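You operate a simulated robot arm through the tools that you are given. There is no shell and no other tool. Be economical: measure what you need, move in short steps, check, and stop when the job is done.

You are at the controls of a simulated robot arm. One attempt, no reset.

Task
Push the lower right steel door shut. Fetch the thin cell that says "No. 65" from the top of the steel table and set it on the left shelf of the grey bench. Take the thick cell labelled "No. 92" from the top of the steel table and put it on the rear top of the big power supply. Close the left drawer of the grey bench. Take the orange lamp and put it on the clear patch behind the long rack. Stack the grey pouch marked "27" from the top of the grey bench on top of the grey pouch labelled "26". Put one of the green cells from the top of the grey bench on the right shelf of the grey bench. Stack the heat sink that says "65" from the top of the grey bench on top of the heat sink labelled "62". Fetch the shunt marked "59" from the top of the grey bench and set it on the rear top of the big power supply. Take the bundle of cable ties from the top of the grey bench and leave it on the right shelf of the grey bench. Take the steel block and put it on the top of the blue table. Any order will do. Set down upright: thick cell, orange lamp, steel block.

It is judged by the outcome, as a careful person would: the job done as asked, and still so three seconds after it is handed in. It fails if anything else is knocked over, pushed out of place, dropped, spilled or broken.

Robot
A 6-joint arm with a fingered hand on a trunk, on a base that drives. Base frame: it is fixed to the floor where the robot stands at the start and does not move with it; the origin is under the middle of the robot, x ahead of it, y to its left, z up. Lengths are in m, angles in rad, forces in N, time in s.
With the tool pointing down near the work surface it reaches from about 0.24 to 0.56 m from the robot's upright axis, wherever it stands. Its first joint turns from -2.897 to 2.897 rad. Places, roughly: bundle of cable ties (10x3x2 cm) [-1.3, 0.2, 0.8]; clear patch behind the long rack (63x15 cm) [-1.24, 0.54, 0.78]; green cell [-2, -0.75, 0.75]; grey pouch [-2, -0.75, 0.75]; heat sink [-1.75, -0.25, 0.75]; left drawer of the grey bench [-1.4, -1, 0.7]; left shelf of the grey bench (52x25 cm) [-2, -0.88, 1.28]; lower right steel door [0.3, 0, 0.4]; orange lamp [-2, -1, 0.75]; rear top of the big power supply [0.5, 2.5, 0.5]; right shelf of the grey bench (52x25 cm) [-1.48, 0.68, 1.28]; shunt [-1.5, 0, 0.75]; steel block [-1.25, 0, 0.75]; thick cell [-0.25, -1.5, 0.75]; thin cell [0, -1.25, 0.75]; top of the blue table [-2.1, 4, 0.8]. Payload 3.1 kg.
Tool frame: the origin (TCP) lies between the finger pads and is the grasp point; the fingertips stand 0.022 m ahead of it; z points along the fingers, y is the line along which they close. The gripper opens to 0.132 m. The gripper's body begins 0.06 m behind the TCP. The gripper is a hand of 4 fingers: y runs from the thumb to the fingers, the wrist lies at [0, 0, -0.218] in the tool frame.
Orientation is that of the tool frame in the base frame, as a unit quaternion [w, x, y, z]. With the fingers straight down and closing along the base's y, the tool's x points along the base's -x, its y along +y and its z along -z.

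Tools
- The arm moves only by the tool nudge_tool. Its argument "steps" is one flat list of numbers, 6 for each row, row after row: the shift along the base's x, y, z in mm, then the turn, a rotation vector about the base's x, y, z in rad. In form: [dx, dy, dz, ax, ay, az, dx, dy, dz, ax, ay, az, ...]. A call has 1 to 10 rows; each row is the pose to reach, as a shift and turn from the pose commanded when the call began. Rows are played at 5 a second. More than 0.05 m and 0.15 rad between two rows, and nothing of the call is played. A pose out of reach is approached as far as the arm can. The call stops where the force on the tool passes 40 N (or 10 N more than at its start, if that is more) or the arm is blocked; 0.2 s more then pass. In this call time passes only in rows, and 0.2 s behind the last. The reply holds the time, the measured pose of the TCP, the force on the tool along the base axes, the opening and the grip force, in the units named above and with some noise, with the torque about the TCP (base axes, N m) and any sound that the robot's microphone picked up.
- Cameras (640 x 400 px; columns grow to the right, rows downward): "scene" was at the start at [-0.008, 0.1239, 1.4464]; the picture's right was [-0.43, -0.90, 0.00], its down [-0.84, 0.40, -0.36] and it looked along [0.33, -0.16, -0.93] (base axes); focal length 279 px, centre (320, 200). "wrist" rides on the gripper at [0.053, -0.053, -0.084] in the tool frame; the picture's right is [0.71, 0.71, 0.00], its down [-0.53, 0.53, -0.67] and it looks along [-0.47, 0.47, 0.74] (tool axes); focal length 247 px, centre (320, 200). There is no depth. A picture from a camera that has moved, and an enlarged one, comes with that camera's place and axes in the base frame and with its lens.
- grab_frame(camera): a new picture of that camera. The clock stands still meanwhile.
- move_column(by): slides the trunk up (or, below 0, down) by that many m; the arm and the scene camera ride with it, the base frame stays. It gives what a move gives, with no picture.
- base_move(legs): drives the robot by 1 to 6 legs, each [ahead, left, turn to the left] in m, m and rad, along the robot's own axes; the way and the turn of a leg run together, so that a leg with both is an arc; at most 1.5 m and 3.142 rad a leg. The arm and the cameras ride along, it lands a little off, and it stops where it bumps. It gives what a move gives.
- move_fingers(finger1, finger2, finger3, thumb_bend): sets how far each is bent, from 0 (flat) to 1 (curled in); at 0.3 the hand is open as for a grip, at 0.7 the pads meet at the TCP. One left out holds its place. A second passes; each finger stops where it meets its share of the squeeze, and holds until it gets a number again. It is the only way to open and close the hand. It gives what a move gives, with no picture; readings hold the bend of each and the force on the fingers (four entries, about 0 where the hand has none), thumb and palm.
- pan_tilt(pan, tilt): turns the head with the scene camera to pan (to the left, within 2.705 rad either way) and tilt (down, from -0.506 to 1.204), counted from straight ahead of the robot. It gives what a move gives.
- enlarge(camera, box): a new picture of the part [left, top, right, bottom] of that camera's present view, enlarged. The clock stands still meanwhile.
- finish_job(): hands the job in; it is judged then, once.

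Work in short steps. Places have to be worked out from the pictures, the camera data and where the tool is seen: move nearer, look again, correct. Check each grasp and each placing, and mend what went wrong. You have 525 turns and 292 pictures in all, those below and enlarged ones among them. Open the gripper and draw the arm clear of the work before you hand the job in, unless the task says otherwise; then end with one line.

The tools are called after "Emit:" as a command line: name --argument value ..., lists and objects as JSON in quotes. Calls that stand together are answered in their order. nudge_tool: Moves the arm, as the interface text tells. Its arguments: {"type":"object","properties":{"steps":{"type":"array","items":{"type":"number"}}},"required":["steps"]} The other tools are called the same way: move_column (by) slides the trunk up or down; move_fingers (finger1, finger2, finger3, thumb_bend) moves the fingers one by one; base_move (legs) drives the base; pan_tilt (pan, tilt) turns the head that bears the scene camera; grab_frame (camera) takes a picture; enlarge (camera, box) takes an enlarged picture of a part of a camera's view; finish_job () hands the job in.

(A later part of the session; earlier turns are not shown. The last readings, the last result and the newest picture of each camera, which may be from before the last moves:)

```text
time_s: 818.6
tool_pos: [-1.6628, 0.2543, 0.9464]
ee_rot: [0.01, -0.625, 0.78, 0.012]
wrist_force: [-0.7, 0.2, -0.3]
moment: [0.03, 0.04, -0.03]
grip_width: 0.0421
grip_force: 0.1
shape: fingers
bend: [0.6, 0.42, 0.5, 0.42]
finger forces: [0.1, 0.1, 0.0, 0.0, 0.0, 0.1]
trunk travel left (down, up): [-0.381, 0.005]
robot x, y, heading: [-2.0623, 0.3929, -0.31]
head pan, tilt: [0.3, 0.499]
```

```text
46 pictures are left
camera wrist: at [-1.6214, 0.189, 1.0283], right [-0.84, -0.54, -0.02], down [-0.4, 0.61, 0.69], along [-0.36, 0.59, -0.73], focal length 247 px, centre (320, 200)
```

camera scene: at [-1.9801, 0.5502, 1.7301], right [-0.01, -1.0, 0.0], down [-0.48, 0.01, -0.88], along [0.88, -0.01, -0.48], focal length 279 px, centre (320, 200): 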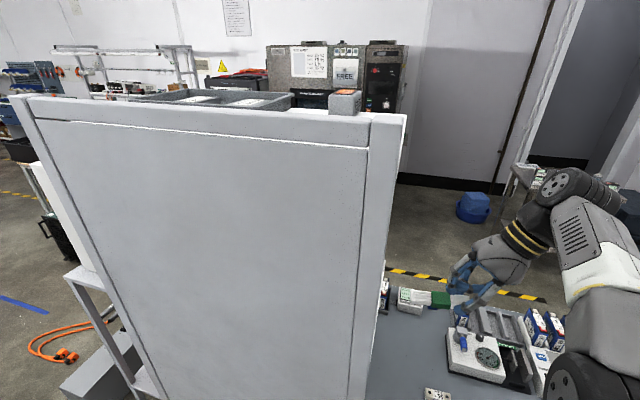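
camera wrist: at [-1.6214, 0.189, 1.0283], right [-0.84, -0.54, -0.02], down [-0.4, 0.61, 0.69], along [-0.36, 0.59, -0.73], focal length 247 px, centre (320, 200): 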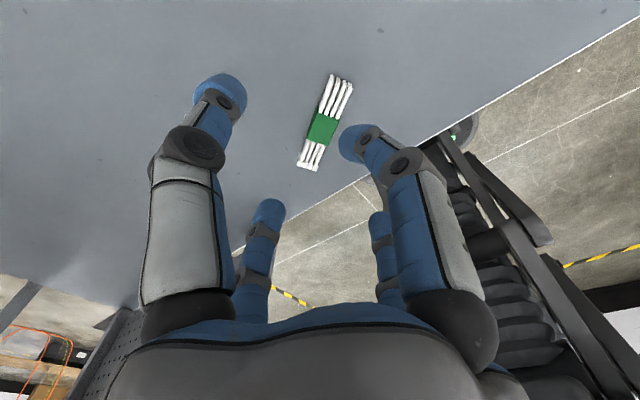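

Bundle is on open bench. Rotate the hand ~+207° (back into its comfortable range) to regrasp it near its left end.

Emit:
nudge_tool --steps '[0, 0, 0, 0, 0, 0.15, 0, 0, 0, 0, 0, 0.3, 0, 0, 0, 0, 0, 0.45, 0, 0, 0, 0, 0, 0.6, 0, 0, 0, 0, 0, 0.75, 0, 0, 0, 0, 0, 0.9, 0, 0, 0, 0, 0, 1.05, 0, 0, 0, 0, 0, 1.2, 0, 0, 0, 0, 0, 1.35, 0, 0, 0, 0, 0, 1.5]'

Emit:
nudge_tool --steps '[0, 0, 0, 0, 0, 0.15, 0, 0, 0, 0, 0, 0.3, 0, 0, 0, 0, 0, 0.45, 0, 0, 0, 0, 0, 0.6, 0, 0, 0, 0, 0, 0.75, 0, 0, 0, 0, 0, 0.9, 0, 0, 0, 0, 0, 1.05, 0, 0, 0, 0, 0, 1.2, 0, 0, 0, 0, 0, 1.35, 0, 0, 0, 0, 0, 1.5]'

Emit:
nudge_tool --steps '[0, 0, 0, 0, 0, 0.15, 0, 0, 0, 0, 0, 0.3, -8, 7, 0, 0, 0, 0.45, -16, 15, 0, 0, 0, 0.6]'

Emit:
move_fingers --finger1 0.0 --finger2 0.48 --finger3 1.0 --thumb_bend 0.48

Emit:
nudge_tool --steps '[0, 0, -30, 0, 0, 0, 0, 0, -65, 0, 0, 0]'

Emit:
grab_frame --camera "wrist"

```text
time_s: 820.8
tool_pos: [-1.6618, 0.2555, 0.945]
ee_rot: [0.002, 0.99, -0.143, -0.016]
wrist_force: [0.9, 0.9, -0.5]
moment: [0.03, -0.04, 0.01]
grip_width: 0.0423
grip_force: 0.1
shape: fingers
bend: [0.6, 0.42, 0.5, 0.42]
finger forces: [0.0, 0.0, 0.0, 0.0, 0.1, 0.0]
trunk travel left (down, up): [-0.381, 0.005]
robot x, y, heading: [-2.0619, 0.3887, -0.313]
head pan, tilt: [0.3, 0.499]
```

```text
time_s: 823.0
tool_pos: [-1.6617, 0.2554, 0.9464]
ee_rot: [0.012, 0.822, 0.569, -0.011]
wrist_force: [0.5, 0.7, 0.0]
moment: [0.0, 0.04, -0.01]
grip_width: 0.0423
grip_force: 0.2
shape: fingers
bend: [0.6, 0.42, 0.5, 0.42]
finger forces: [0.1, 0.0, 0.0, 0.0, 0.1, 0.0]
trunk travel left (down, up): [-0.381, 0.005]
robot x, y, heading: [-2.0604, 0.3926, -0.313]
head pan, tilt: [0.3, 0.499]
```

```text
time_s: 824.0
tool_pos: [-1.6791, 0.2712, 0.9469]
ee_rot: [0.015, 0.616, 0.788, -0.007]
wrist_force: [-0.5, 0.2, 0.1]
moment: [-0.02, -0.02, -0.01]
grip_width: 0.0426
grip_force: 0.0
shape: fingers
bend: [0.6, 0.42, 0.5, 0.42]
finger forces: [0.1, 0.0, 0.0, 0.0, 0.0, 0.0]
trunk travel left (down, up): [-0.381, 0.005]
robot x, y, heading: [-2.0584, 0.388, -0.317]
head pan, tilt: [0.3, 0.499]
```

```text
time_s: 825.0
tool_pos: [-1.6774, 0.2695, 0.9463]
ee_rot: [0.015, 0.617, 0.787, -0.007]
wrist_force: [0.3, 0.0, -0.5]
moment: [0.0, 0.04, 0.04]
grip_width: 0.0945
grip_force: 0.1
shape: fingers
bend: [0.01, 0.48, 1.0, 0.48]
finger forces: [0.0, 0.0, 0.1, 0.0, 0.1, 0.0]
trunk travel left (down, up): [-0.381, 0.005]
robot x, y, heading: [-2.0609, 0.3938, -0.31]
head pan, tilt: [0.3, 0.499]
```

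```text
time_s: 825.6
tool_pos: [-1.6781, 0.27, 0.8804]
ee_rot: [0.015, 0.617, 0.787, -0.006]
wrist_force: [0.6, 1.0, -0.1]
moment: [-0.04, 0.03, 0.02]
grip_width: 0.0944
grip_force: 0.0
shape: fingers
bend: [0.01, 0.48, 1.0, 0.48]
finger forces: [0.0, 0.0, 0.0, 0.0, 0.1, 0.1]
trunk travel left (down, up): [-0.381, 0.005]
robot x, y, heading: [-2.0588, 0.395, -0.314]
head pan, tilt: [0.3, 0.499]
```

```text
45 pictures are left
camera wrist: at [-1.7433, 0.3124, 0.9624], right [0.52, 0.85, -0.02], down [0.63, -0.37, 0.69], along [0.58, -0.37, -0.73], focal length 247 px, centre (320, 200)
```

wrist: 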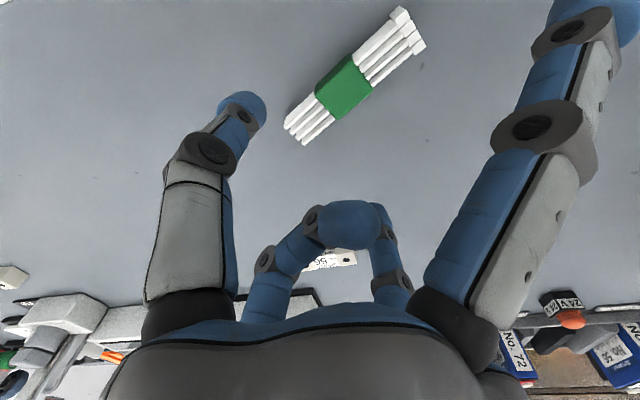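

Emit:
nudge_tool --steps '[-1, 9, -20, 0, 0, 0.04, -1, 9, -42, 0, 0, 0.04, -1, 9, -56, 0, 0, 0.04, -1, 9, -66, 0, 0, 0.04]'

Emit:
move_fingers --finger2 0.85 --thumb_bend 0.85

Emit:
nudge_tool --steps '[0, 0, 15, 0, 0, 0, 0, 0, 45, 0, 0, 0, 0, 0, 90, 0, 0, 0, 0, 0, 135, 0, 0, 0, 0, 0, 180, 0, 0, 0]'

Emit:
grab_frame --camera "wrist"

```text
time_s: 826.6
tool_pos: [-1.68, 0.2794, 0.8146]
ee_rot: [0.015, 0.602, 0.798, -0.006]
wrist_force: [-0.5, -0.1, 0.3]
moment: [0.01, 0.03, 0.01]
grip_width: 0.0949
grip_force: 0.1
shape: fingers
bend: [0.01, 0.48, 1.0, 0.48]
finger forces: [0.1, 0.0, 0.0, 0.0, 0.0, 0.0]
trunk travel left (down, up): [-0.381, 0.005]
robot x, y, heading: [-2.0563, 0.3938, -0.311]
head pan, tilt: [0.3, 0.499]
```

```text
time_s: 827.6
tool_pos: [-1.6791, 0.2801, 0.815]
ee_rot: [0.015, 0.602, 0.798, -0.007]
wrist_force: [0.4, -0.6, -0.8]
moment: [-0.02, 0.01, -0.02]
grip_width: 0.0837
grip_force: 12.1
shape: fingers
bend: [0.01, 0.55, 1.0, 0.78]
finger forces: [0.1, 11.9, 0.0, 0.1, 11.9, 0.0]
trunk travel left (down, up): [-0.381, 0.005]
robot x, y, heading: [-2.063, 0.3919, -0.319]
head pan, tilt: [0.3, 0.499]
```

```text
time_s: 828.8
tool_pos: [-1.6815, 0.279, 0.9949]
ee_rot: [0.014, 0.602, 0.799, -0.007]
wrist_force: [-0.6, 0.4, 0.4]
moment: [-0.02, 0.0, 0.0]
grip_width: 0.0833
grip_force: 11.6
shape: fingers
bend: [0.01, 0.55, 1.0, 0.78]
finger forces: [0.0, 12.0, 0.0, 0.1, 12.0, 0.0]
trunk travel left (down, up): [-0.381, 0.005]
robot x, y, heading: [-2.0632, 0.3945, -0.31]
head pan, tilt: [0.3, 0.499]
```

```text
44 pictures are left
camera wrist: at [-1.7478, 0.3188, 1.0767], right [0.48, 0.87, -0.02], down [0.64, -0.34, 0.69], along [0.6, -0.34, -0.73], focal length 247 px, centre (320, 200)
```

wrist: 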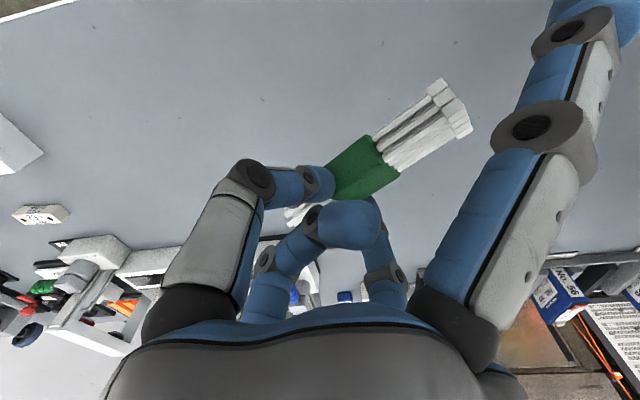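

Great grip, bundle pointing forward. Yaw to align with the shelf, raise, then tilt.

Emit:
nudge_tool --steps '[5, 0, 40, 0, 0, -0.14, 10, 0, 80, 0, 0, -0.28, 20, 0, 120, 0, 0, -0.42, 30, 0, 155, 0, 0, -0.56, 40, 0, 190, 0, 0, -0.59]'

Emit:
nudge_tool --steps '[10, 0, 30, 0.1, -0.033, 0, 20, 0, 60, 0.2, -0.065, 0, 30, 1, 95, 0.3, -0.098, 0, 40, 2, 130, 0.428, -0.139, 0, 50, 2, 170, 0.428, -0.139, 0]'

Emit:
grab_frame --camera "wrist"

```text
time_s: 830.0
tool_pos: [-1.638, 0.2789, 1.1845]
ee_rot: [0.011, 0.809, 0.588, -0.011]
wrist_force: [-0.3, 0.1, -0.1]
moment: [0.03, 0.04, 0.03]
grip_width: 0.0835
grip_force: 12.5
shape: fingers
bend: [0.01, 0.55, 1.0, 0.79]
finger forces: [0.0, 12.3, 0.1, 0.0, 12.3, 0.1]
trunk travel left (down, up): [-0.381, 0.005]
robot x, y, heading: [-2.0577, 0.3963, -0.317]
head pan, tilt: [0.3, 0.499]
```

```text
time_s: 831.2
tool_pos: [-1.5882, 0.282, 1.3512]
ee_rot: [-0.123, 0.791, 0.575, 0.169]
wrist_force: [0.9, 0.4, 0.4]
moment: [0.0, 0.05, 0.02]
grip_width: 0.0836
grip_force: 12.6
shape: fingers
bend: [0.0, 0.55, 1.0, 0.79]
finger forces: [0.0, 12.4, 0.0, 0.1, 12.2, 0.1]
trunk travel left (down, up): [-0.381, 0.005]
robot x, y, heading: [-2.0573, 0.3953, -0.314]
head pan, tilt: [0.3, 0.499]
```

```text
43 pictures are left
camera wrist: at [-1.6339, 0.3122, 1.4492], right [0.87, 0.4, 0.29], down [0.27, -0.88, 0.4], along [0.41, -0.27, -0.87], focal length 247 px, centre (320, 200)
```

wrist: 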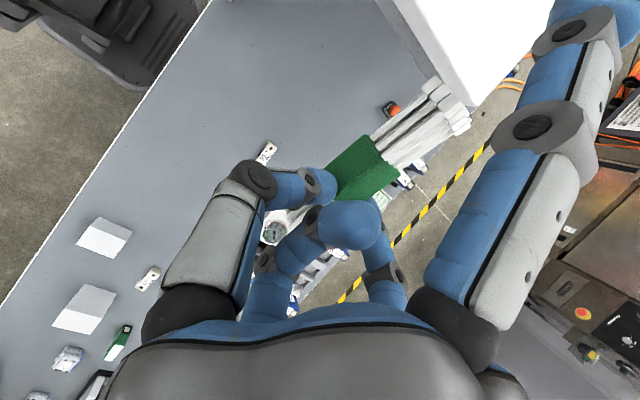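

Aligned. Slide in along +b at D≈0.19, slightly lower.

Emit:
nudge_tool --steps '[11, 33, -5, 0, 0, 0, 22, 66, -10, 0, 0, 0, 33, 100, -14, 0, 0, 0, 42, 130, -16, 0, 0, 0]'

Emit:
grab_frame --camera "wrist"

```text
time_s: 832.2
tool_pos: [-1.5452, 0.4111, 1.3387]
ee_rot: [-0.12, 0.791, 0.576, 0.169]
wrist_force: [-0.6, 0.7, -0.3]
moment: [-0.02, 0.04, 0.03]
grip_width: 0.0834
grip_force: 12.4
shape: fingers
bend: [0.0, 0.55, 1.0, 0.79]
finger forces: [0.1, 12.2, 0.0, 0.1, 12.1, 0.1]
trunk travel left (down, up): [-0.381, 0.005]
robot x, y, heading: [-2.0626, 0.394, -0.318]
head pan, tilt: [0.3, 0.499]
```

```text
42 pictures are left
camera wrist: at [-1.5928, 0.442, 1.4369], right [0.87, 0.4, 0.29], down [0.27, -0.88, 0.4], along [0.42, -0.27, -0.87], focal length 247 px, centre (320, 200)
```

wrist: 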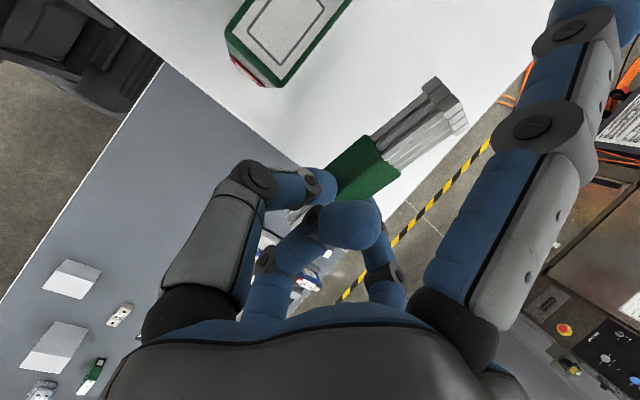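

Emit:
nudge_tool --steps '[2, 8, -6, 0, 0, 0, 2, 8, -12, 0, 0, 0, 2, 8, -17, 0, 0, 0, 2, 8, -22, 0, 0, 0, 2, 8, -27, 0, 0, 0]'

Emit:
grab_frame --camera "wrist"

```text
time_s: 833.4
tool_pos: [-1.5458, 0.4202, 1.3112]
ee_rot: [-0.12, 0.791, 0.575, 0.17]
wrist_force: [-0.1, -0.3, 0.0]
moment: [-0.02, 0.03, 0.01]
grip_width: 0.0833
grip_force: 12.4
shape: fingers
bend: [0.0, 0.55, 1.0, 0.79]
finger forces: [0.1, 12.5, 0.1, 0.0, 12.2, 0.0]
trunk travel left (down, up): [-0.381, 0.005]
robot x, y, heading: [-2.0615, 0.3936, -0.314]
head pan, tilt: [0.3, 0.499]
```

```text
41 pictures are left
camera wrist: at [-1.5919, 0.45, 1.4088], right [0.87, 0.4, 0.29], down [0.27, -0.88, 0.4], along [0.42, -0.27, -0.87], focal length 247 px, centre (320, 200)
```

wrist: 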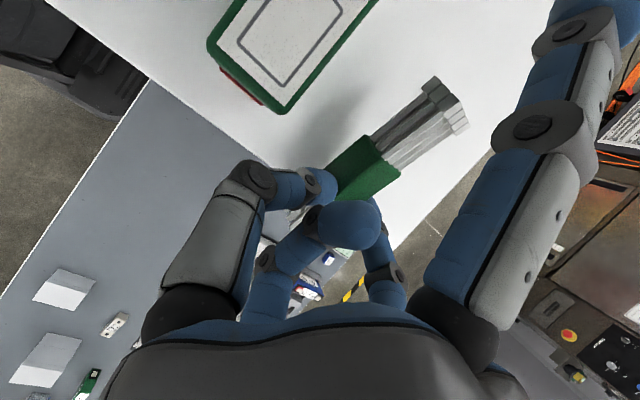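

Emit:
nudge_tool --steps '[5, 14, 0, 0, 0, 0, 5, 14, -5, 0, 0, 0, 5, 14, -10, 0, 0, 0, 5, 14, -15, 0, 0, 0]'

```text
time_s: 834.4
tool_pos: [-1.5417, 0.4332, 1.2978]
ee_rot: [-0.119, 0.79, 0.577, 0.171]
wrist_force: [-1.9, 1.4, 13.1]
moment: [-0.02, -0.27, 0.01]
grip_width: 0.0834
grip_force: 14.2
shape: fingers
bend: [0.0, 0.54, 1.0, 0.82]
finger forces: [0.0, 11.6, 0.0, 0.0, 16.9, 0.0]
trunk travel left (down, up): [-0.381, 0.005]
robot x, y, heading: [-2.0603, 0.3896, -0.31]
head pan, tilt: [0.3, 0.499]
```

Contact on the shelf. Release gently.

Emit:
move_fingers --finger2 0.46 --thumb_bend 0.62

Emit:
grab_frame --camera "wrist"

```text
time_s: 835.4
tool_pos: [-1.5426, 0.4337, 1.2973]
ee_rot: [-0.118, 0.791, 0.576, 0.171]
wrist_force: [-3.7, 1.4, 10.5]
moment: [-0.02, -0.32, 0.1]
grip_width: 0.0871
grip_force: 5.8
shape: fingers
bend: [0.0, 0.5, 1.0, 0.62]
finger forces: [0.0, 10.3, 0.0, 0.0, 0.7, 0.0]
trunk travel left (down, up): [-0.381, 0.005]
robot x, y, heading: [-2.0609, 0.3931, -0.314]
head pan, tilt: [0.3, 0.499]
```

```text
40 pictures are left
camera wrist: at [-1.5884, 0.4644, 1.3948], right [0.87, 0.4, 0.29], down [0.26, -0.88, 0.4], along [0.42, -0.27, -0.87], focal length 247 px, centre (320, 200)
```

wrist: 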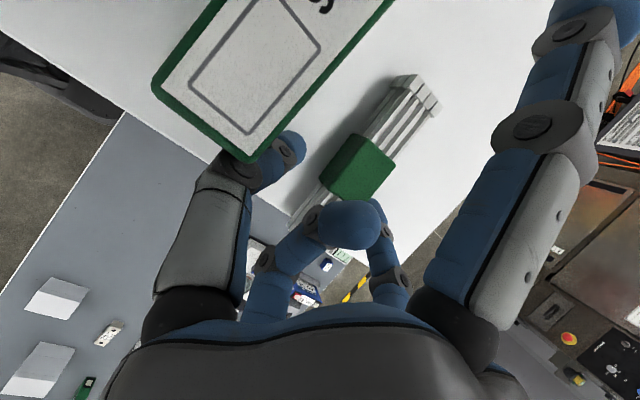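

Bundle is on the shelf. Withdraw up and back carefully.

Emit:
nudge_tool --steps '[-1, -4, 10, 0, 0, 0, -4, -12, 25, 0, 0, 0, -9, -27, 40, 0, 0, 0, -20, -62, 50, 0, 0, 0, -32, -100, 50, 0, 0, 0, -45, -140, 45, 0, 0, 0, -55, -180, 35, 0, 0, 0]'

Emit:
grab_frame --camera "wrist"

```text
time_s: 837.0
tool_pos: [-1.5958, 0.2534, 1.3327]
ee_rot: [-0.119, 0.791, 0.575, 0.17]
wrist_force: [0.0, -0.1, 0.0]
moment: [0.0, -0.03, 0.04]
grip_width: 0.0873
grip_force: 0.0
shape: fingers
bend: [0.0, 0.46, 1.0, 0.62]
finger forces: [0.0, 0.0, 0.0, 0.0, 0.1, 0.0]
trunk travel left (down, up): [-0.381, 0.005]
robot x, y, heading: [-2.0606, 0.3898, -0.311]
head pan, tilt: [0.3, 0.499]
```

```text
39 pictures are left
camera wrist: at [-1.6418, 0.2838, 1.4296], right [0.87, 0.4, 0.29], down [0.27, -0.88, 0.4], along [0.42, -0.27, -0.87], focal length 247 px, centre (320, 200)
```

wrist: 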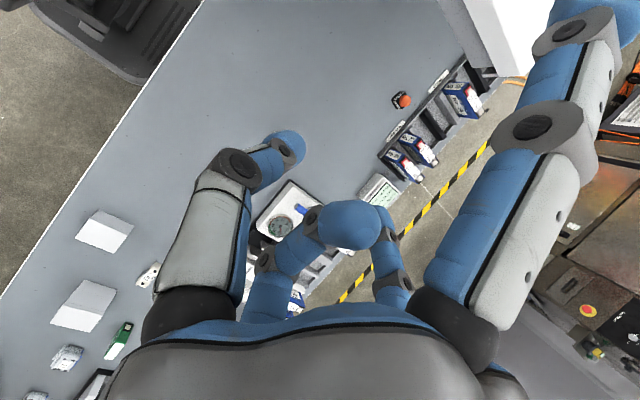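

Bundle delivered. Now the thin cell: straighten and retract the arm, then drive around to the north side of the steel table.

Emit:
nudge_tool --steps '[-5, 5, -40, -0.1, 0.033, 0, -15, 10, -80, -0.2, 0.066, 0, -25, 15, -120, -0.3, 0.1, 0, -35, 20, -160, -0.428, 0.139, 0, -50, 25, -200, -0.428, 0.139, 0, -65, 30, -240, -0.428, 0.139, 0, -85, 35, -260, -0.428, 0.139, 0]'

Emit:
move_fingers --finger1 0.3 --finger2 0.4 --finger3 0.3 --thumb_bend 0.4

Emit:
base_move --legs '[[-0.35, 0, 0], [0, -0.94, 0], [0, -0.94, 0], [0.97, 0, 0], [0.97, 0, 0]]'

Emit:
base_move --legs '[[0, 1.4, 0], [0, 0.15, 0], [1.0, 0, 0], [0, 0, -1.595]]'

Emit:
pan_tilt --pan 0 --tilt 0.9

Emit:
grab_frame --camera "scene"

```text
time_s: 838.6
tool_pos: [-1.6801, 0.2889, 1.0715]
ee_rot: [0.012, 0.808, 0.589, -0.012]
wrist_force: [-0.2, -0.3, 0.1]
moment: [0.03, 0.0, -0.02]
grip_width: 0.0873
grip_force: 0.0
shape: fingers
bend: [0.0, 0.46, 1.0, 0.62]
finger forces: [0.0, 0.0, 0.1, 0.0, 0.0, 0.0]
trunk travel left (down, up): [-0.381, 0.005]
robot x, y, heading: [-2.0646, 0.3932, -0.313]
head pan, tilt: [0.3, 0.499]
```

```text
time_s: 839.6
tool_pos: [-1.6802, 0.2878, 1.0724]
ee_rot: [0.011, 0.808, 0.589, -0.011]
wrist_force: [-1.0, 0.2, -0.9]
moment: [0.01, 0.0, 0.01]
grip_width: 0.0773
grip_force: 0.1
shape: fingers
bend: [0.3, 0.4, 0.3, 0.4]
finger forces: [0.0, 0.0, 0.0, 0.1, 0.0, 0.0]
trunk travel left (down, up): [-0.381, 0.005]
robot x, y, heading: [-2.0637, 0.3911, -0.311]
head pan, tilt: [0.3, 0.499]
```

```text
time_s: 860.1
tool_pos: [-0.7354, -1.9497, 1.0717]
ee_rot: [0.012, 0.808, 0.589, -0.011]
wrist_force: [0.8, 0.6, 0.4]
moment: [-0.01, 0.01, -0.04]
grip_width: 0.0773
grip_force: 0.1
shape: fingers
bend: [0.3, 0.4, 0.3, 0.4]
finger forces: [0.1, 0.1, 0.0, 0.0, 0.0, 0.1]
trunk travel left (down, up): [-0.381, 0.005]
robot x, y, heading: [-1.1166, -1.8454, -0.316]
head pan, tilt: [0.3, 0.499]
```

```text
time_s: 876.7
tool_pos: [0.1943, -1.0603, 1.0715]
ee_rot: [0.001, 0.984, -0.175, -0.017]
wrist_force: [0.3, -0.3, 0.0]
moment: [-0.03, 0.0, 0.0]
grip_width: 0.0773
grip_force: 0.0
shape: fingers
bend: [0.3, 0.4, 0.3, 0.4]
finger forces: [0.0, 0.0, 0.1, 0.0, 0.1, 0.1]
trunk travel left (down, up): [-0.381, 0.005]
robot x, y, heading: [0.3153, -0.6805, -1.925]
head pan, tilt: [0.3, 0.499]
```

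```text
time_s: 877.6
tool_pos: [0.1947, -1.0591, 1.0721]
ee_rot: [0.001, 0.985, -0.174, -0.016]
wrist_force: [0.4, -1.1, -0.3]
moment: [0.02, 0.01, -0.01]
grip_width: 0.0775
grip_force: 0.1
shape: fingers
bend: [0.3, 0.4, 0.3, 0.4]
finger forces: [0.0, 0.0, 0.0, 0.0, 0.0, 0.1]
trunk travel left (down, up): [-0.381, 0.005]
robot x, y, heading: [0.3109, -0.6813, -1.925]
head pan, tilt: [0.0, 0.901]
```

```text
38 pictures are left
camera scene: at [0.4485, -0.7489, 1.6963], right [-0.94, 0.35, 0.0], down [0.27, 0.73, -0.62], along [-0.22, -0.58, -0.78], focal length 279 px, centre (320, 200)
```

scene: 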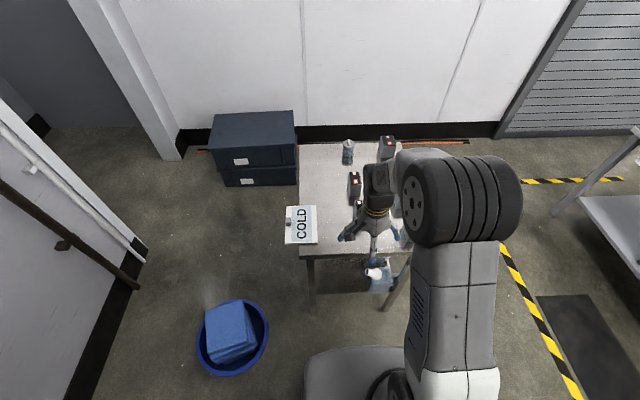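

Emit:
base_move --legs '[[0.16, 0, 0.015]]'

Emit:
grab_frame --camera "wrist"

```text
time_s: 879.0
tool_pos: [0.1438, -1.2148, 1.0705]
ee_rot: [0.001, 0.986, -0.167, -0.016]
wrist_force: [0.1, -0.1, 1.1]
moment: [0.03, -0.01, 0.01]
grip_width: 0.0772
grip_force: 0.1
shape: fingers
bend: [0.3, 0.4, 0.3, 0.4]
finger forces: [0.1, 0.0, 0.0, 0.0, 0.1, 0.0]
trunk travel left (down, up): [-0.381, 0.005]
robot x, y, heading: [0.2575, -0.8379, -1.912]
head pan, tilt: [0.0, 0.901]
```

```text
37 pictures are left
camera wrist: at [0.2161, -1.1822, 1.1532], right [0.43, -0.9, -0.02], down [-0.65, -0.33, 0.69], along [-0.63, -0.29, -0.73], focal length 247 px, centre (320, 200)
```

wrist: 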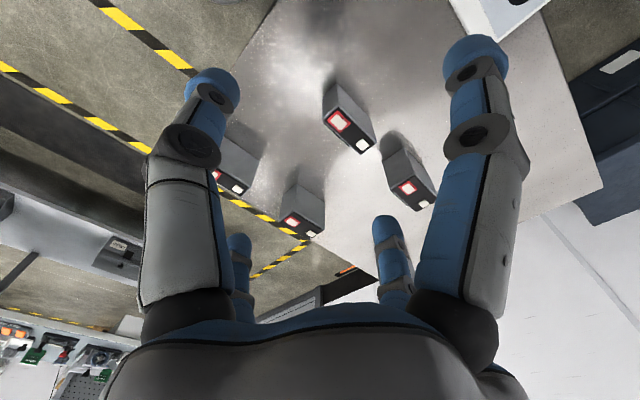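

No. 65 located: top centre (0.084,-1.284), long axis ≈-107°. Rotate, tilt 0.5 outward, and position above.

Emit:
nudge_tool --steps '[0, 0, 0, 0, 0, -0.15, 0, 0, 0, 0, 0, -0.3, 0, 0, 0, 0, 0, -0.45, 0, 0, 0, 0, 0, -0.6, 0, 0, 0, 0, 0, -0.75, 0, 0, 0, 0, 0, -0.9, 0, 0, 0, 0, 0, -1.05, 0, 0, 0, 0, 0, -1.2, 0, 0, 0, 0, 0, -1.35, 0, 0, 0, 0, 0, -1.5]'

Emit:
nudge_tool --steps '[-10, -10, -20, -0.12, 0.036, -0.03, -20, -20, -40, -0.24, 0.073, -0.03, -35, -30, -65, -0.36, 0.11, -0.03, -45, -42, -90, -0.478, 0.146, -0.03, -55, -52, -120, -0.478, 0.146, -0.03]'

Emit:
move_fingers --finger1 0.22 --finger2 0.46 --finger3 0.26 --thumb_bend 0.46

Emit:
grab_frame --camera "wrist"

```text
time_s: 881.2
tool_pos: [0.1452, -1.214, 1.0724]
ee_rot: [0.01, -0.606, 0.795, 0.012]
wrist_force: [-0.3, 0.2, 0.5]
moment: [0.0, 0.02, 0.03]
grip_width: 0.0772
grip_force: 0.1
shape: fingers
bend: [0.3, 0.4, 0.3, 0.4]
finger forces: [0.1, 0.0, 0.0, 0.0, 0.0, 0.1]
trunk travel left (down, up): [-0.381, 0.005]
robot x, y, heading: [0.2565, -0.8364, -1.909]
head pan, tilt: [0.0, 0.901]
```

```text
time_s: 882.4
tool_pos: [0.0892, -1.267, 0.9513]
ee_rot: [-0.19, -0.578, 0.782, -0.133]
wrist_force: [0.2, 1.0, 1.0]
moment: [0.01, -0.01, 0.0]
grip_width: 0.0771
grip_force: 0.1
shape: fingers
bend: [0.3, 0.4, 0.3, 0.4]
finger forces: [0.0, 0.0, 0.0, 0.0, 0.1, 0.1]
trunk travel left (down, up): [-0.381, 0.005]
robot x, y, heading: [0.2595, -0.838, -1.906]
head pan, tilt: [0.0, 0.901]
```

```text
time_s: 883.4
tool_pos: [0.0885, -1.2667, 0.9529]
ee_rot: [-0.19, -0.578, 0.783, -0.132]
wrist_force: [-0.7, -0.6, -0.6]
moment: [0.0, 0.02, 0.0]
grip_width: 0.0785
grip_force: 0.0
shape: fingers
bend: [0.22, 0.46, 0.26, 0.46]
finger forces: [0.0, 0.0, 0.0, 0.1, 0.0, 0.1]
trunk travel left (down, up): [-0.381, 0.005]
robot x, y, heading: [0.257, -0.8384, -1.906]
head pan, tilt: [0.0, 0.901]
```

```text
36 pictures are left
camera wrist: at [0.1388, -1.2921, 1.0496], right [-0.86, -0.39, 0.33], down [-0.27, 0.89, 0.37], along [-0.44, 0.23, -0.87], focal length 247 px, centre (320, 200)
```

wrist: 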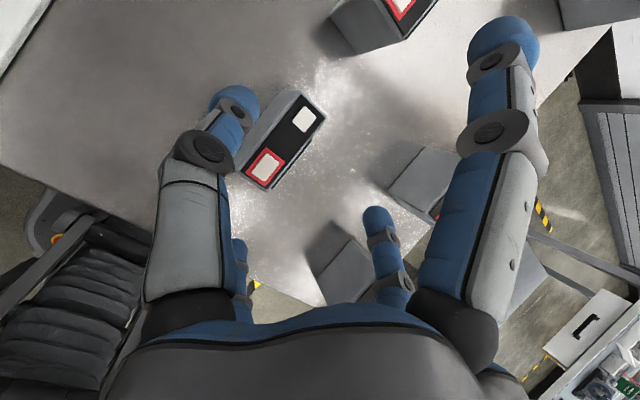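

Emit:
nudge_tool --steps '[3, 3, -25, 0, 0, 0, 4, 4, -50, 0, 0, 0, 4, 4, -70, 0, 0, 0]'

Emit:
grab_frame --camera "wrist"

```text
time_s: 884.2
tool_pos: [0.0961, -1.2607, 0.8812]
ee_rot: [-0.191, -0.578, 0.782, -0.133]
wrist_force: [-0.2, -0.2, 0.3]
moment: [0.0, 0.0, 0.03]
grip_width: 0.0786
grip_force: 0.0
shape: fingers
bend: [0.22, 0.46, 0.26, 0.46]
finger forces: [0.0, 0.0, 0.0, 0.0, 0.1, 0.0]
trunk travel left (down, up): [-0.381, 0.005]
robot x, y, heading: [0.2567, -0.8387, -1.908]
head pan, tilt: [0.0, 0.901]
```

```text
35 pictures are left
camera wrist: at [0.1459, -1.2866, 0.9795], right [-0.86, -0.39, 0.33], down [-0.27, 0.89, 0.37], along [-0.44, 0.23, -0.87], focal length 247 px, centre (320, 200)
```

wrist: 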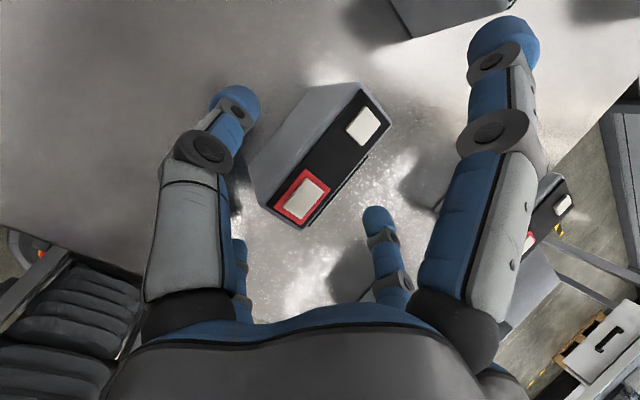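

Well centred. Descend and grip.

Emit:
nudge_tool --steps '[0, 0, -10, 0, 0, 0, 0, 0, -19, 0, 0, 0]'

Emit:
move_fingers --finger2 0.75 --thumb_bend 0.75

Emit:
move_fingers --finger1 0.6 --finger3 0.6

Emit:
nudge_tool --steps '[0, 0, 15, 0, 0, 0, 0, 0, 50, 0, 0, 0, 0, 0, 95, 0, 0, 0, 5, 10, 140, 0, 0, 0]'

Emit:
grab_frame --camera "wrist"

```text
time_s: 884.8
tool_pos: [0.0943, -1.263, 0.8627]
ee_rot: [-0.192, -0.578, 0.782, -0.133]
wrist_force: [0.1, 0.2, 0.0]
moment: [-0.02, -0.02, 0.0]
grip_width: 0.0786
grip_force: 0.1
shape: fingers
bend: [0.22, 0.46, 0.26, 0.46]
finger forces: [0.0, 0.0, 0.0, 0.0, 0.0, 0.0]
trunk travel left (down, up): [-0.381, 0.005]
robot x, y, heading: [0.2592, -0.8325, -1.912]
head pan, tilt: [0.0, 0.901]
```

```text
time_s: 885.8
tool_pos: [0.0948, -1.262, 0.8642]
ee_rot: [-0.192, -0.577, 0.783, -0.132]
wrist_force: [0.3, -0.2, 1.7]
moment: [0.01, -0.03, -0.06]
grip_width: 0.0671
grip_force: 9.2
shape: fingers
bend: [0.22, 0.59, 0.26, 0.67]
finger forces: [0.0, 9.1, 0.1, 0.0, 10.0, 0.0]
trunk travel left (down, up): [-0.381, 0.005]
robot x, y, heading: [0.2545, -0.836, -1.915]
head pan, tilt: [0.0, 0.901]
```

```text
time_s: 886.8
tool_pos: [0.0945, -1.2636, 0.8637]
ee_rot: [-0.192, -0.578, 0.782, -0.132]
wrist_force: [1.5, -1.0, 2.9]
moment: [0.11, -0.01, -0.03]
grip_width: 0.0426
grip_force: 15.9
shape: fingers
bend: [0.4, 0.59, 0.49, 0.67]
finger forces: [7.9, 9.1, 5.8, 0.0, 10.1, 0.1]
trunk travel left (down, up): [-0.381, 0.005]
robot x, y, heading: [0.2608, -0.8396, -1.907]
head pan, tilt: [0.0, 0.901]
```

```text
time_s: 887.8
tool_pos: [0.1008, -1.2516, 1.0028]
ee_rot: [-0.19, -0.578, 0.783, -0.132]
wrist_force: [-0.3, 0.5, -3.0]
moment: [0.05, -0.04, 0.0]
grip_width: 0.0421
grip_force: 14.4
shape: fingers
bend: [0.41, 0.59, 0.49, 0.67]
finger forces: [6.7, 8.5, 4.9, 0.1, 9.1, 0.0]
trunk travel left (down, up): [-0.381, 0.005]
robot x, y, heading: [0.2545, -0.8359, -1.91]
head pan, tilt: [0.0, 0.901]
```

```text
34 pictures are left
camera wrist: at [0.1493, -1.2764, 1.1005], right [-0.86, -0.39, 0.33], down [-0.27, 0.89, 0.37], along [-0.44, 0.23, -0.87], focal length 247 px, centre (320, 200)
```

wrist: 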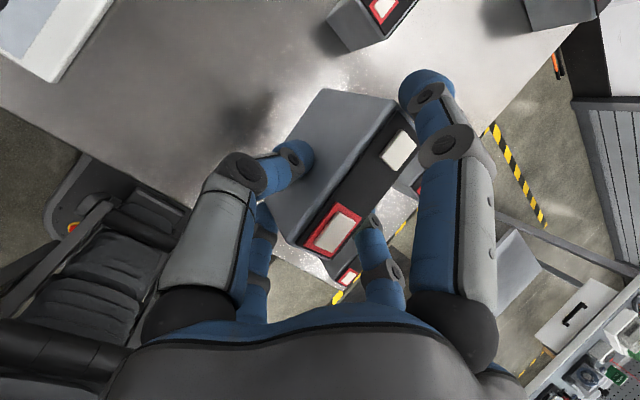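

Gripped (~0.3 kg). Test raising it to shelf height here first.

Emit:
nudge_tool --steps '[0, 5, 45, 0, 0, 0, 0, 10, 90, 0, 0, 0, 0, 15, 135, 0, 0, 0, 0, 20, 180, 0, 0, 0, 0, 20, 225, 0, 0, 0, 0, 20, 270, 0, 0, 0, 0, 20, 315, 0, 0, 0, 0, 20, 360, 0, 0, 0, 0, 20, 400, 0, 0, 0, 0, 20, 430, 0, 0, 0]'

```text
time_s: 890.0
tool_pos: [0.1264, -1.1884, 1.094]
ee_rot: [-0.193, -0.577, 0.782, -0.133]
wrist_force: [0.5, 0.4, -4.2]
moment: [0.03, 0.0, 0.01]
grip_width: 0.0422
grip_force: 14.3
shape: fingers
bend: [0.41, 0.59, 0.49, 0.67]
finger forces: [6.5, 8.4, 5.0, 0.1, 9.1, 0.1]
out of reach, approached as far as the arm can: row 1, 2, 3, 4, 5, 6, 7, 8, 9, 10
trunk travel left (down, up): [-0.381, 0.005]
robot x, y, heading: [0.2564, -0.837, -1.909]
head pan, tilt: [0.0, 0.901]
```

Emit:
nudge_tool --steps '[-12, -36, 20, 0, 0, 0, -24, -72, 40, 0, 0, 0, -30, -90, 80, 0, 0, 0, -30, -90, 120, 0, 0, 0]'

```text
time_s: 891.0
tool_pos: [0.1154, -1.2096, 1.0922]
ee_rot: [-0.207, -0.574, 0.782, -0.128]
wrist_force: [0.4, 0.8, -3.2]
moment: [0.0, 0.0, -0.03]
grip_width: 0.0419
grip_force: 14.1
shape: fingers
bend: [0.41, 0.59, 0.49, 0.67]
finger forces: [6.6, 8.4, 5.0, 0.0, 9.2, 0.0]
out of reach, approached as far as the arm can: row 1, 2, 3, 4
trunk travel left (down, up): [-0.381, 0.005]
robot x, y, heading: [0.2595, -0.8362, -1.906]
head pan, tilt: [0.0, 0.901]
```

Bring the commanded pose back into the workspace.

Emit:
nudge_tool --steps '[0, 0, -48, 0, 0, 0, 0, 0, -96, 0, 0, 0, 0, 0, -144, 0, 0, 0, 0, 0, -192, 0, 0, 0, 0, 0, -240, 0, 0, 0, 0, 0, -288, 0, 0, 0, 0, 0, -336, 0, 0, 0, 0, 0, -384, 0, 0, 0, 0, 0, -430, 0, 0, 0]'

```text
time_s: 892.3
tool_pos: [0.1173, -1.2132, 0.8432]
ee_rot: [-0.199, -0.578, 0.779, -0.138]
wrist_force: [6.6, 12.0, 47.8]
moment: [1.08, -0.54, -0.03]
grip_width: 0.0554
grip_force: 41.1
shape: fingers
bend: [0.31, 0.59, 0.47, 0.67]
finger forces: [19.2, 7.1, 46.7, 0.1, 10.1, 0.0]
out of reach, approached as far as the arm can: row 1
trunk travel left (down, up): [-0.381, 0.005]
robot x, y, heading: [0.2611, -0.8364, -1.905]
head pan, tilt: [0.0, 0.901]
stopped in row 6: the force on the tool passed its limit at 87 N (the readings are from after the stop); the commanded pose is now the measured one
```

Commanded pose had reset; the cell touched the table. Raise and inspect.

Emit:
nudge_tool --steps '[0, 0, 20, 0, 0, 0, 0, 0, 55, 0, 0, 0, 0, -10, 95, 0, 0, 0, 0, -20, 130, 0, 0, 0]'

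Emit:
grab_frame --camera "wrist"

```text
time_s: 893.3
tool_pos: [0.114, -1.2332, 0.9704]
ee_rot: [-0.196, -0.578, 0.78, -0.136]
wrist_force: [-0.2, -0.1, -2.3]
moment: [0.04, -0.04, -0.01]
grip_width: 0.05
grip_force: 17.3
shape: fingers
bend: [0.35, 0.59, 0.49, 0.67]
finger forces: [12.8, 7.6, 4.9, 0.0, 8.8, 0.0]
trunk travel left (down, up): [-0.381, 0.005]
robot x, y, heading: [0.2587, -0.8349, -1.909]
head pan, tilt: [0.0, 0.901]
```

```text
33 pictures are left
camera wrist: at [0.165, -1.2573, 1.0684], right [-0.86, -0.39, 0.34], down [-0.27, 0.9, 0.36], along [-0.44, 0.21, -0.87], focal length 247 px, centre (320, 200)
```

wrist: 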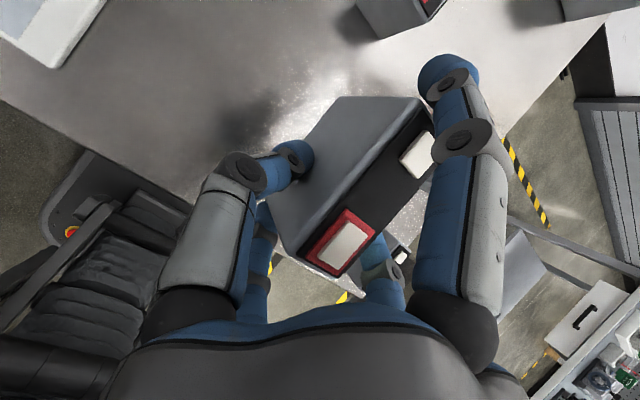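

Still held upright. The easiest access is from the rear over the low board. Drive there (arm trailing).

Emit:
base_move --legs '[[-0.16, 0, 0], [0, -1.0, 0], [0, 0, 1.595], [0, -1.5, 0], [0, -0.11, 0]]'

Emit:
base_move --legs '[[-0.97, 0, 0], [-0.97, 0, 0], [0, 0.55, 0]]'

Emit:
nudge_tool --steps '[0, 0, 5, 0, 0, 0.15, 0, 0, 10, 0, 0, 0.3, 0, 0, 15, 0, 0, 0.45, 0, 0, 20, 0, 0, 0.6, 0, 0, 25, 0, 0, 0.75, 0, 0, 30, 0, 0, 0.9, 0, 0, 35, 0, 0, 1.05, 0, 0, 40, 0, 0, 1.2, 0, 0, 45, 0, 0, 1.35, 0, 0, 50, 0, 0, 1.5]'

```text
time_s: 911.1
tool_pos: [-0.6747, -2.0079, 0.9711]
ee_rot: [0.036, 0.964, -0.118, 0.235]
wrist_force: [0.3, -0.6, -3.4]
moment: [0.06, 0.03, 0.0]
grip_width: 0.0494
grip_force: 17.4
shape: fingers
bend: [0.36, 0.59, 0.49, 0.67]
finger forces: [12.2, 7.7, 4.5, 0.0, 9.0, 0.1]
trunk travel left (down, up): [-0.381, 0.005]
robot x, y, heading: [-1.082, -1.8852, -0.288]
head pan, tilt: [0.0, 0.901]
```

```text
time_s: 923.7
tool_pos: [-2.3711, -0.9013, 0.9699]
ee_rot: [0.041, 0.962, -0.133, 0.235]
wrist_force: [-0.3, 0.0, -2.8]
moment: [0.03, 0.02, -0.01]
grip_width: 0.0492
grip_force: 16.7
shape: fingers
bend: [0.36, 0.59, 0.49, 0.67]
finger forces: [12.3, 7.7, 4.7, 0.0, 9.1, 0.0]
trunk travel left (down, up): [-0.381, 0.005]
robot x, y, heading: [-2.771, -0.7662, -0.317]
head pan, tilt: [0.0, 0.901]
```

```text
time_s: 925.9
tool_pos: [-2.3731, -0.9017, 1.0197]
ee_rot: [-0.131, 0.794, 0.559, 0.2]
wrist_force: [-0.2, 0.3, -4.0]
moment: [-0.05, 0.04, 0.04]
grip_width: 0.0491
grip_force: 16.3
shape: fingers
bend: [0.36, 0.59, 0.49, 0.67]
finger forces: [12.2, 8.0, 4.5, 0.0, 8.9, 0.0]
trunk travel left (down, up): [-0.381, 0.005]
robot x, y, heading: [-2.776, -0.7653, -0.323]
head pan, tilt: [0.0, 0.901]
```

Now raise the cell to shelf height here, behind the board.

Emit:
nudge_tool --steps '[0, 0, 45, 0, 0, 0, 0, 0, 90, 0, 0, 0, 0, 0, 135, 0, 0, 0, 0, 0, 180, 0, 0, 0, 0, 0, 225, 0, 0, 0, 0, 0, 270, 0, 0, 0, 0, 0, 315, 0, 0, 0, 0, 0, 355, 0, 0, 0, 0, 0, 395, 0, 0, 0]'

Emit:
pan_tilt --pan 0.0 --tilt 0.5

Emit:
grab_frame --camera "scene"

Emit:
grab_frame --camera "wrist"

```text
time_s: 927.9
tool_pos: [-2.3932, -0.9092, 1.3982]
ee_rot: [-0.13, 0.794, 0.559, 0.201]
wrist_force: [0.3, -0.1, -3.2]
moment: [-0.06, 0.0, -0.03]
grip_width: 0.0486
grip_force: 17.2
shape: fingers
bend: [0.36, 0.59, 0.49, 0.67]
finger forces: [11.8, 7.9, 4.7, 0.0, 8.8, 0.0]
out of reach, approached as far as the arm can: row 9
trunk travel left (down, up): [-0.381, 0.005]
robot x, y, heading: [-2.7779, -0.7662, -0.313]
head pan, tilt: [0.0, 0.901]
```

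```text
time_s: 928.8
tool_pos: [-2.3909, -0.9087, 1.3976]
ee_rot: [-0.13, 0.793, 0.56, 0.202]
wrist_force: [0.2, -0.1, -3.3]
moment: [-0.03, 0.04, 0.0]
grip_width: 0.0484
grip_force: 16.8
shape: fingers
bend: [0.36, 0.59, 0.49, 0.67]
finger forces: [11.9, 7.9, 4.7, 0.0, 8.8, 0.0]
trunk travel left (down, up): [-0.381, 0.005]
robot x, y, heading: [-2.7735, -0.7677, -0.318]
head pan, tilt: [0.0, 0.499]
```

```text
32 pictures are left
camera scene: at [-2.696, -0.6351, 1.7301], right [-0.31, -0.95, 0.0], down [-0.46, 0.15, -0.88], along [0.83, -0.27, -0.48], focal length 279 px, centre (320, 200)
```

scene: 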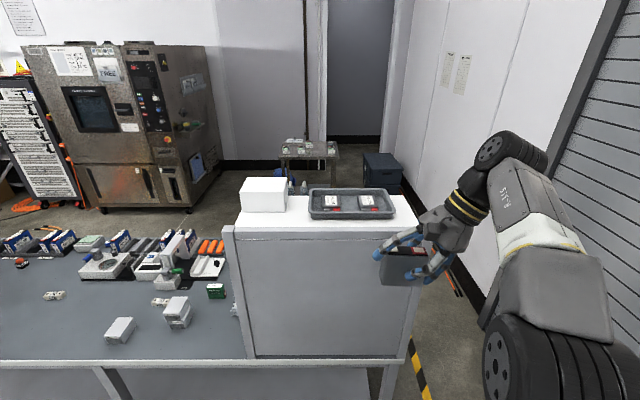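

```text
31 pictures are left
camera wrist: at [-2.4394, -0.8825, 1.495], right [0.87, 0.35, 0.34], down [0.22, -0.91, 0.36], along [0.43, -0.23, -0.87], focal length 247 px, centre (320, 200)
```

wrist: 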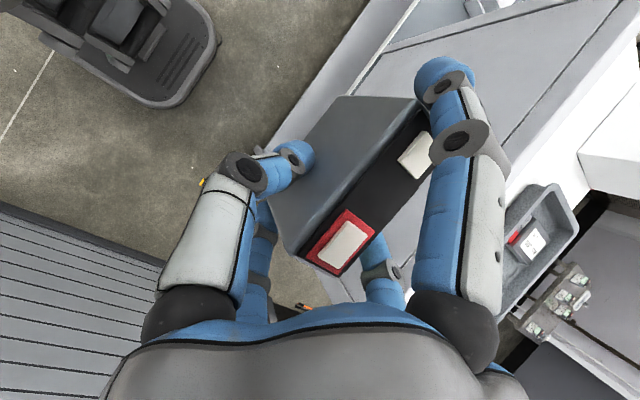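

Good view: free strip behind the tray at the left end of the shelf (D≈0.045–0.106). Shift the hand toward the shelf's left end, then drive in.

Emit:
nudge_tool --steps '[-18, -24, 5, 0, 0, 0, -36, -48, 5, 0, 0, 0, -55, -73, 5, 0, 0, 0]'

Emit:
base_move --legs '[[0.25, 0, 0]]'

Emit:
grab_frame --camera "scene"

```text
time_s: 929.5
tool_pos: [-2.4477, -0.9771, 1.3969]
ee_rot: [-0.13, 0.794, 0.559, 0.2]
wrist_force: [0.7, 0.1, -4.3]
moment: [-0.01, 0.04, 0.01]
grip_width: 0.0484
grip_force: 16.4
shape: fingers
bend: [0.36, 0.59, 0.49, 0.67]
finger forces: [12.1, 7.8, 4.7, 0.0, 8.5, 0.0]
out of reach, approached as far as the arm can: row 3
trunk travel left (down, up): [-0.381, 0.005]
robot x, y, heading: [-2.7716, -0.7641, -0.32]
head pan, tilt: [0.0, 0.499]
```

```text
time_s: 931.4
tool_pos: [-2.2136, -1.0548, 1.3966]
ee_rot: [-0.129, 0.796, 0.556, 0.201]
wrist_force: [-0.4, -0.3, -3.1]
moment: [-0.02, 0.02, 0.0]
grip_width: 0.0485
grip_force: 16.7
shape: fingers
bend: [0.36, 0.59, 0.49, 0.67]
finger forces: [11.9, 7.9, 4.8, 0.0, 8.6, 0.0]
trunk travel left (down, up): [-0.381, 0.005]
robot x, y, heading: [-2.5406, -0.8446, -0.32]
head pan, tilt: [0.0, 0.499]
```

```text
30 pictures are left
camera scene: at [-2.4615, -0.7129, 1.7301], right [-0.32, -0.95, 0.0], down [-0.45, 0.15, -0.88], along [0.83, -0.28, -0.48], focal length 279 px, centre (320, 200)
```

scene: 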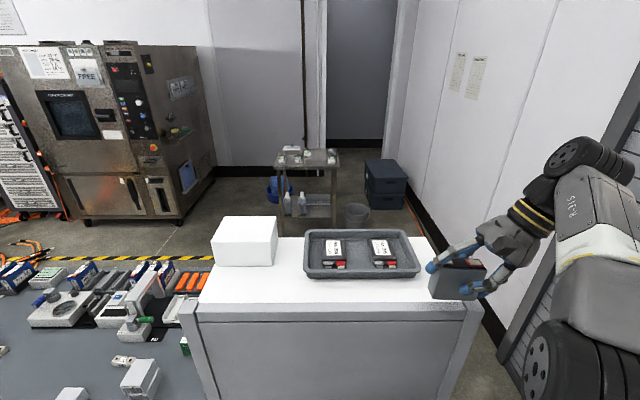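

Free strip is ~8 cm deep behind the tray. Move in the last 5 cm and position over the spot.

Emit:
base_move --legs '[[0.055, 0, 0]]'

Emit:
nudge_tool --steps '[10, -10, 0, 0, 0, 0]'

Emit:
grab_frame --camera "scene"

Emit:
grab_frame --camera "wrist"

```text
time_s: 932.3
tool_pos: [-2.1611, -1.0717, 1.3979]
ee_rot: [-0.129, 0.796, 0.556, 0.2]
wrist_force: [1.1, -0.3, -2.1]
moment: [-0.04, 0.02, 0.0]
grip_width: 0.0483
grip_force: 16.4
shape: fingers
bend: [0.36, 0.59, 0.49, 0.67]
finger forces: [11.9, 8.0, 4.9, 0.0, 8.7, 0.0]
trunk travel left (down, up): [-0.381, 0.005]
robot x, y, heading: [-2.4927, -0.8636, -0.321]
head pan, tilt: [0.0, 0.499]
```

```text
time_s: 932.7
tool_pos: [-2.154, -1.0796, 1.3919]
ee_rot: [-0.129, 0.796, 0.556, 0.201]
wrist_force: [-0.2, 0.6, -2.3]
moment: [-0.04, -0.01, 0.0]
grip_width: 0.0485
grip_force: 17.0
shape: fingers
bend: [0.36, 0.59, 0.49, 0.67]
finger forces: [11.7, 7.9, 4.9, 0.1, 8.9, 0.1]
out of reach, approached as far as the arm can: row 1
trunk travel left (down, up): [-0.381, 0.005]
robot x, y, heading: [-2.4839, -0.8622, -0.32]
head pan, tilt: [0.0, 0.499]
```

```text
29 pictures are left
camera scene: at [-2.4121, -0.7297, 1.7302], right [-0.32, -0.95, 0.0], down [-0.45, 0.15, -0.88], along [0.83, -0.28, -0.48], focal length 279 px, centre (320, 200)
```

scene: 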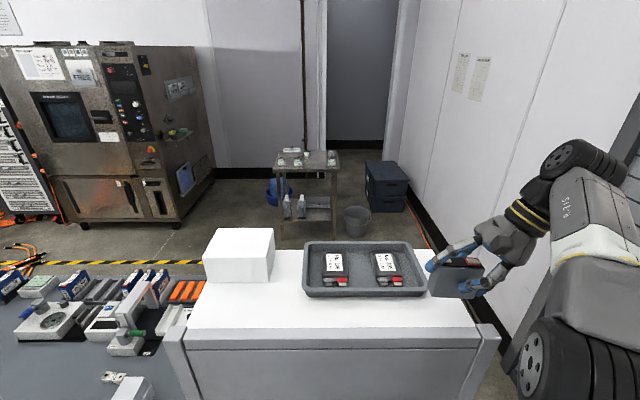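

```text
28 pictures are left
camera wrist: at [-2.2029, -1.0514, 1.4899], right [0.88, 0.34, 0.34], down [0.22, -0.91, 0.36], along [0.43, -0.24, -0.87], focal length 247 px, centre (320, 200)
```

wrist: 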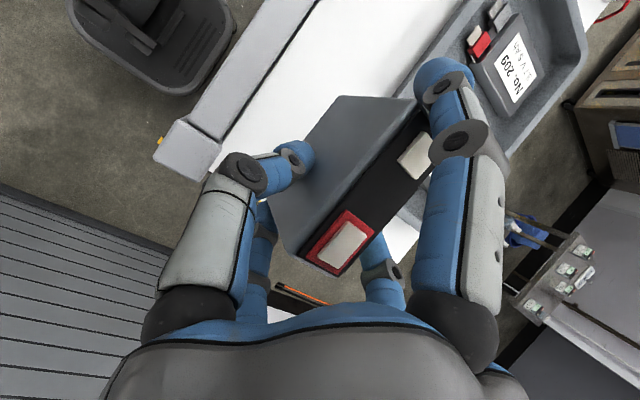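

Positioned over the free strip. Lower slowly to contact.

Emit:
nudge_tool --steps '[0, 0, -12, 0, 0, 0, 0, 0, -22, 0, 0, 0, 0, 0, -30, 0, 0, 0, 0, 0, -36, 0, 0, 0, 0, 0, -41, 0, 0, 0]'

Emit:
grab_frame --camera "wrist"

```text
time_s: 933.9
tool_pos: [-2.1545, -1.0791, 1.3511]
ee_rot: [-0.129, 0.796, 0.557, 0.2]
wrist_force: [0.3, -0.8, -3.6]
moment: [-0.05, 0.01, -0.02]
grip_width: 0.0481
grip_force: 16.2
shape: fingers
bend: [0.36, 0.59, 0.49, 0.67]
finger forces: [11.8, 7.9, 4.9, 0.0, 8.7, 0.1]
trunk travel left (down, up): [-0.381, 0.005]
robot x, y, heading: [-2.4911, -0.8596, -0.325]
head pan, tilt: [0.0, 0.499]
```

```text
27 pictures are left
camera wrist: at [-2.2003, -1.0517, 1.449], right [0.88, 0.34, 0.34], down [0.22, -0.91, 0.36], along [0.43, -0.24, -0.87], focal length 247 px, centre (320, 200)
```

wrist: 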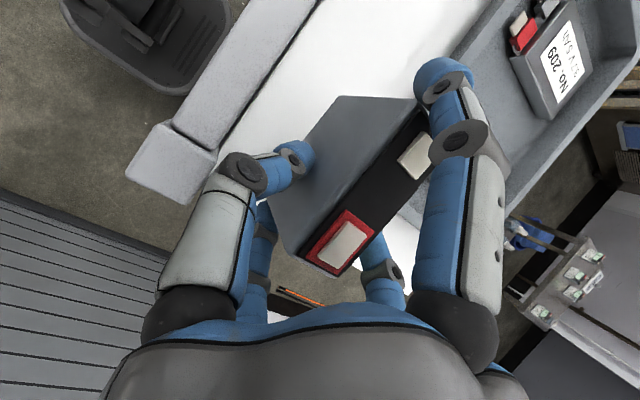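

Emit:
nudge_tool --steps '[0, 0, -4, 0, 0, 0, 0, 0, -8, 0, 0, 0, 0, 0, -12, 0, 0, 0, 0, 0, -16, 0, 0, 0]'

```text
time_s: 934.9
tool_pos: [-2.1528, -1.0777, 1.3348]
ee_rot: [-0.13, 0.796, 0.557, 0.2]
wrist_force: [0.0, 0.2, -3.8]
moment: [-0.02, 0.05, 0.02]
grip_width: 0.0482
grip_force: 16.7
shape: fingers
bend: [0.36, 0.59, 0.49, 0.67]
finger forces: [11.8, 7.9, 4.9, 0.0, 8.8, 0.1]
trunk travel left (down, up): [-0.381, 0.005]
robot x, y, heading: [-2.4821, -0.8629, -0.32]
head pan, tilt: [0.0, 0.499]
```

Emit:
nudge_tool --steps '[0, 0, -4, 0, 0, 0, 0, 0, -8, 0, 0, 0, 0, 0, -12, 0, 0, 0]'

Emit:
grab_frame --camera "wrist"

```text
time_s: 935.7
tool_pos: [-2.1536, -1.0781, 1.3241]
ee_rot: [-0.13, 0.795, 0.557, 0.201]
wrist_force: [-0.6, 1.3, -3.6]
moment: [-0.04, 0.05, -0.02]
grip_width: 0.0485
grip_force: 16.4
shape: fingers
bend: [0.36, 0.59, 0.49, 0.67]
finger forces: [11.8, 8.0, 5.0, 0.0, 8.7, 0.1]
trunk travel left (down, up): [-0.381, 0.005]
robot x, y, heading: [-2.4854, -0.861, -0.322]
head pan, tilt: [0.0, 0.499]
```

```text
26 pictures are left
camera wrist: at [-2.2009, -1.0516, 1.4216], right [0.88, 0.34, 0.34], down [0.22, -0.91, 0.36], along [0.43, -0.24, -0.87], focal length 247 px, centre (320, 200)
```

wrist: 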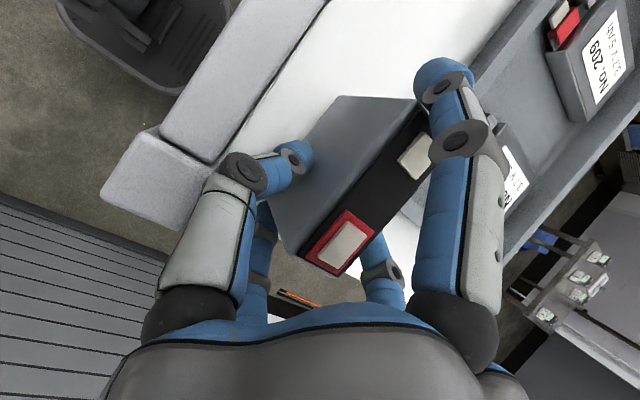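

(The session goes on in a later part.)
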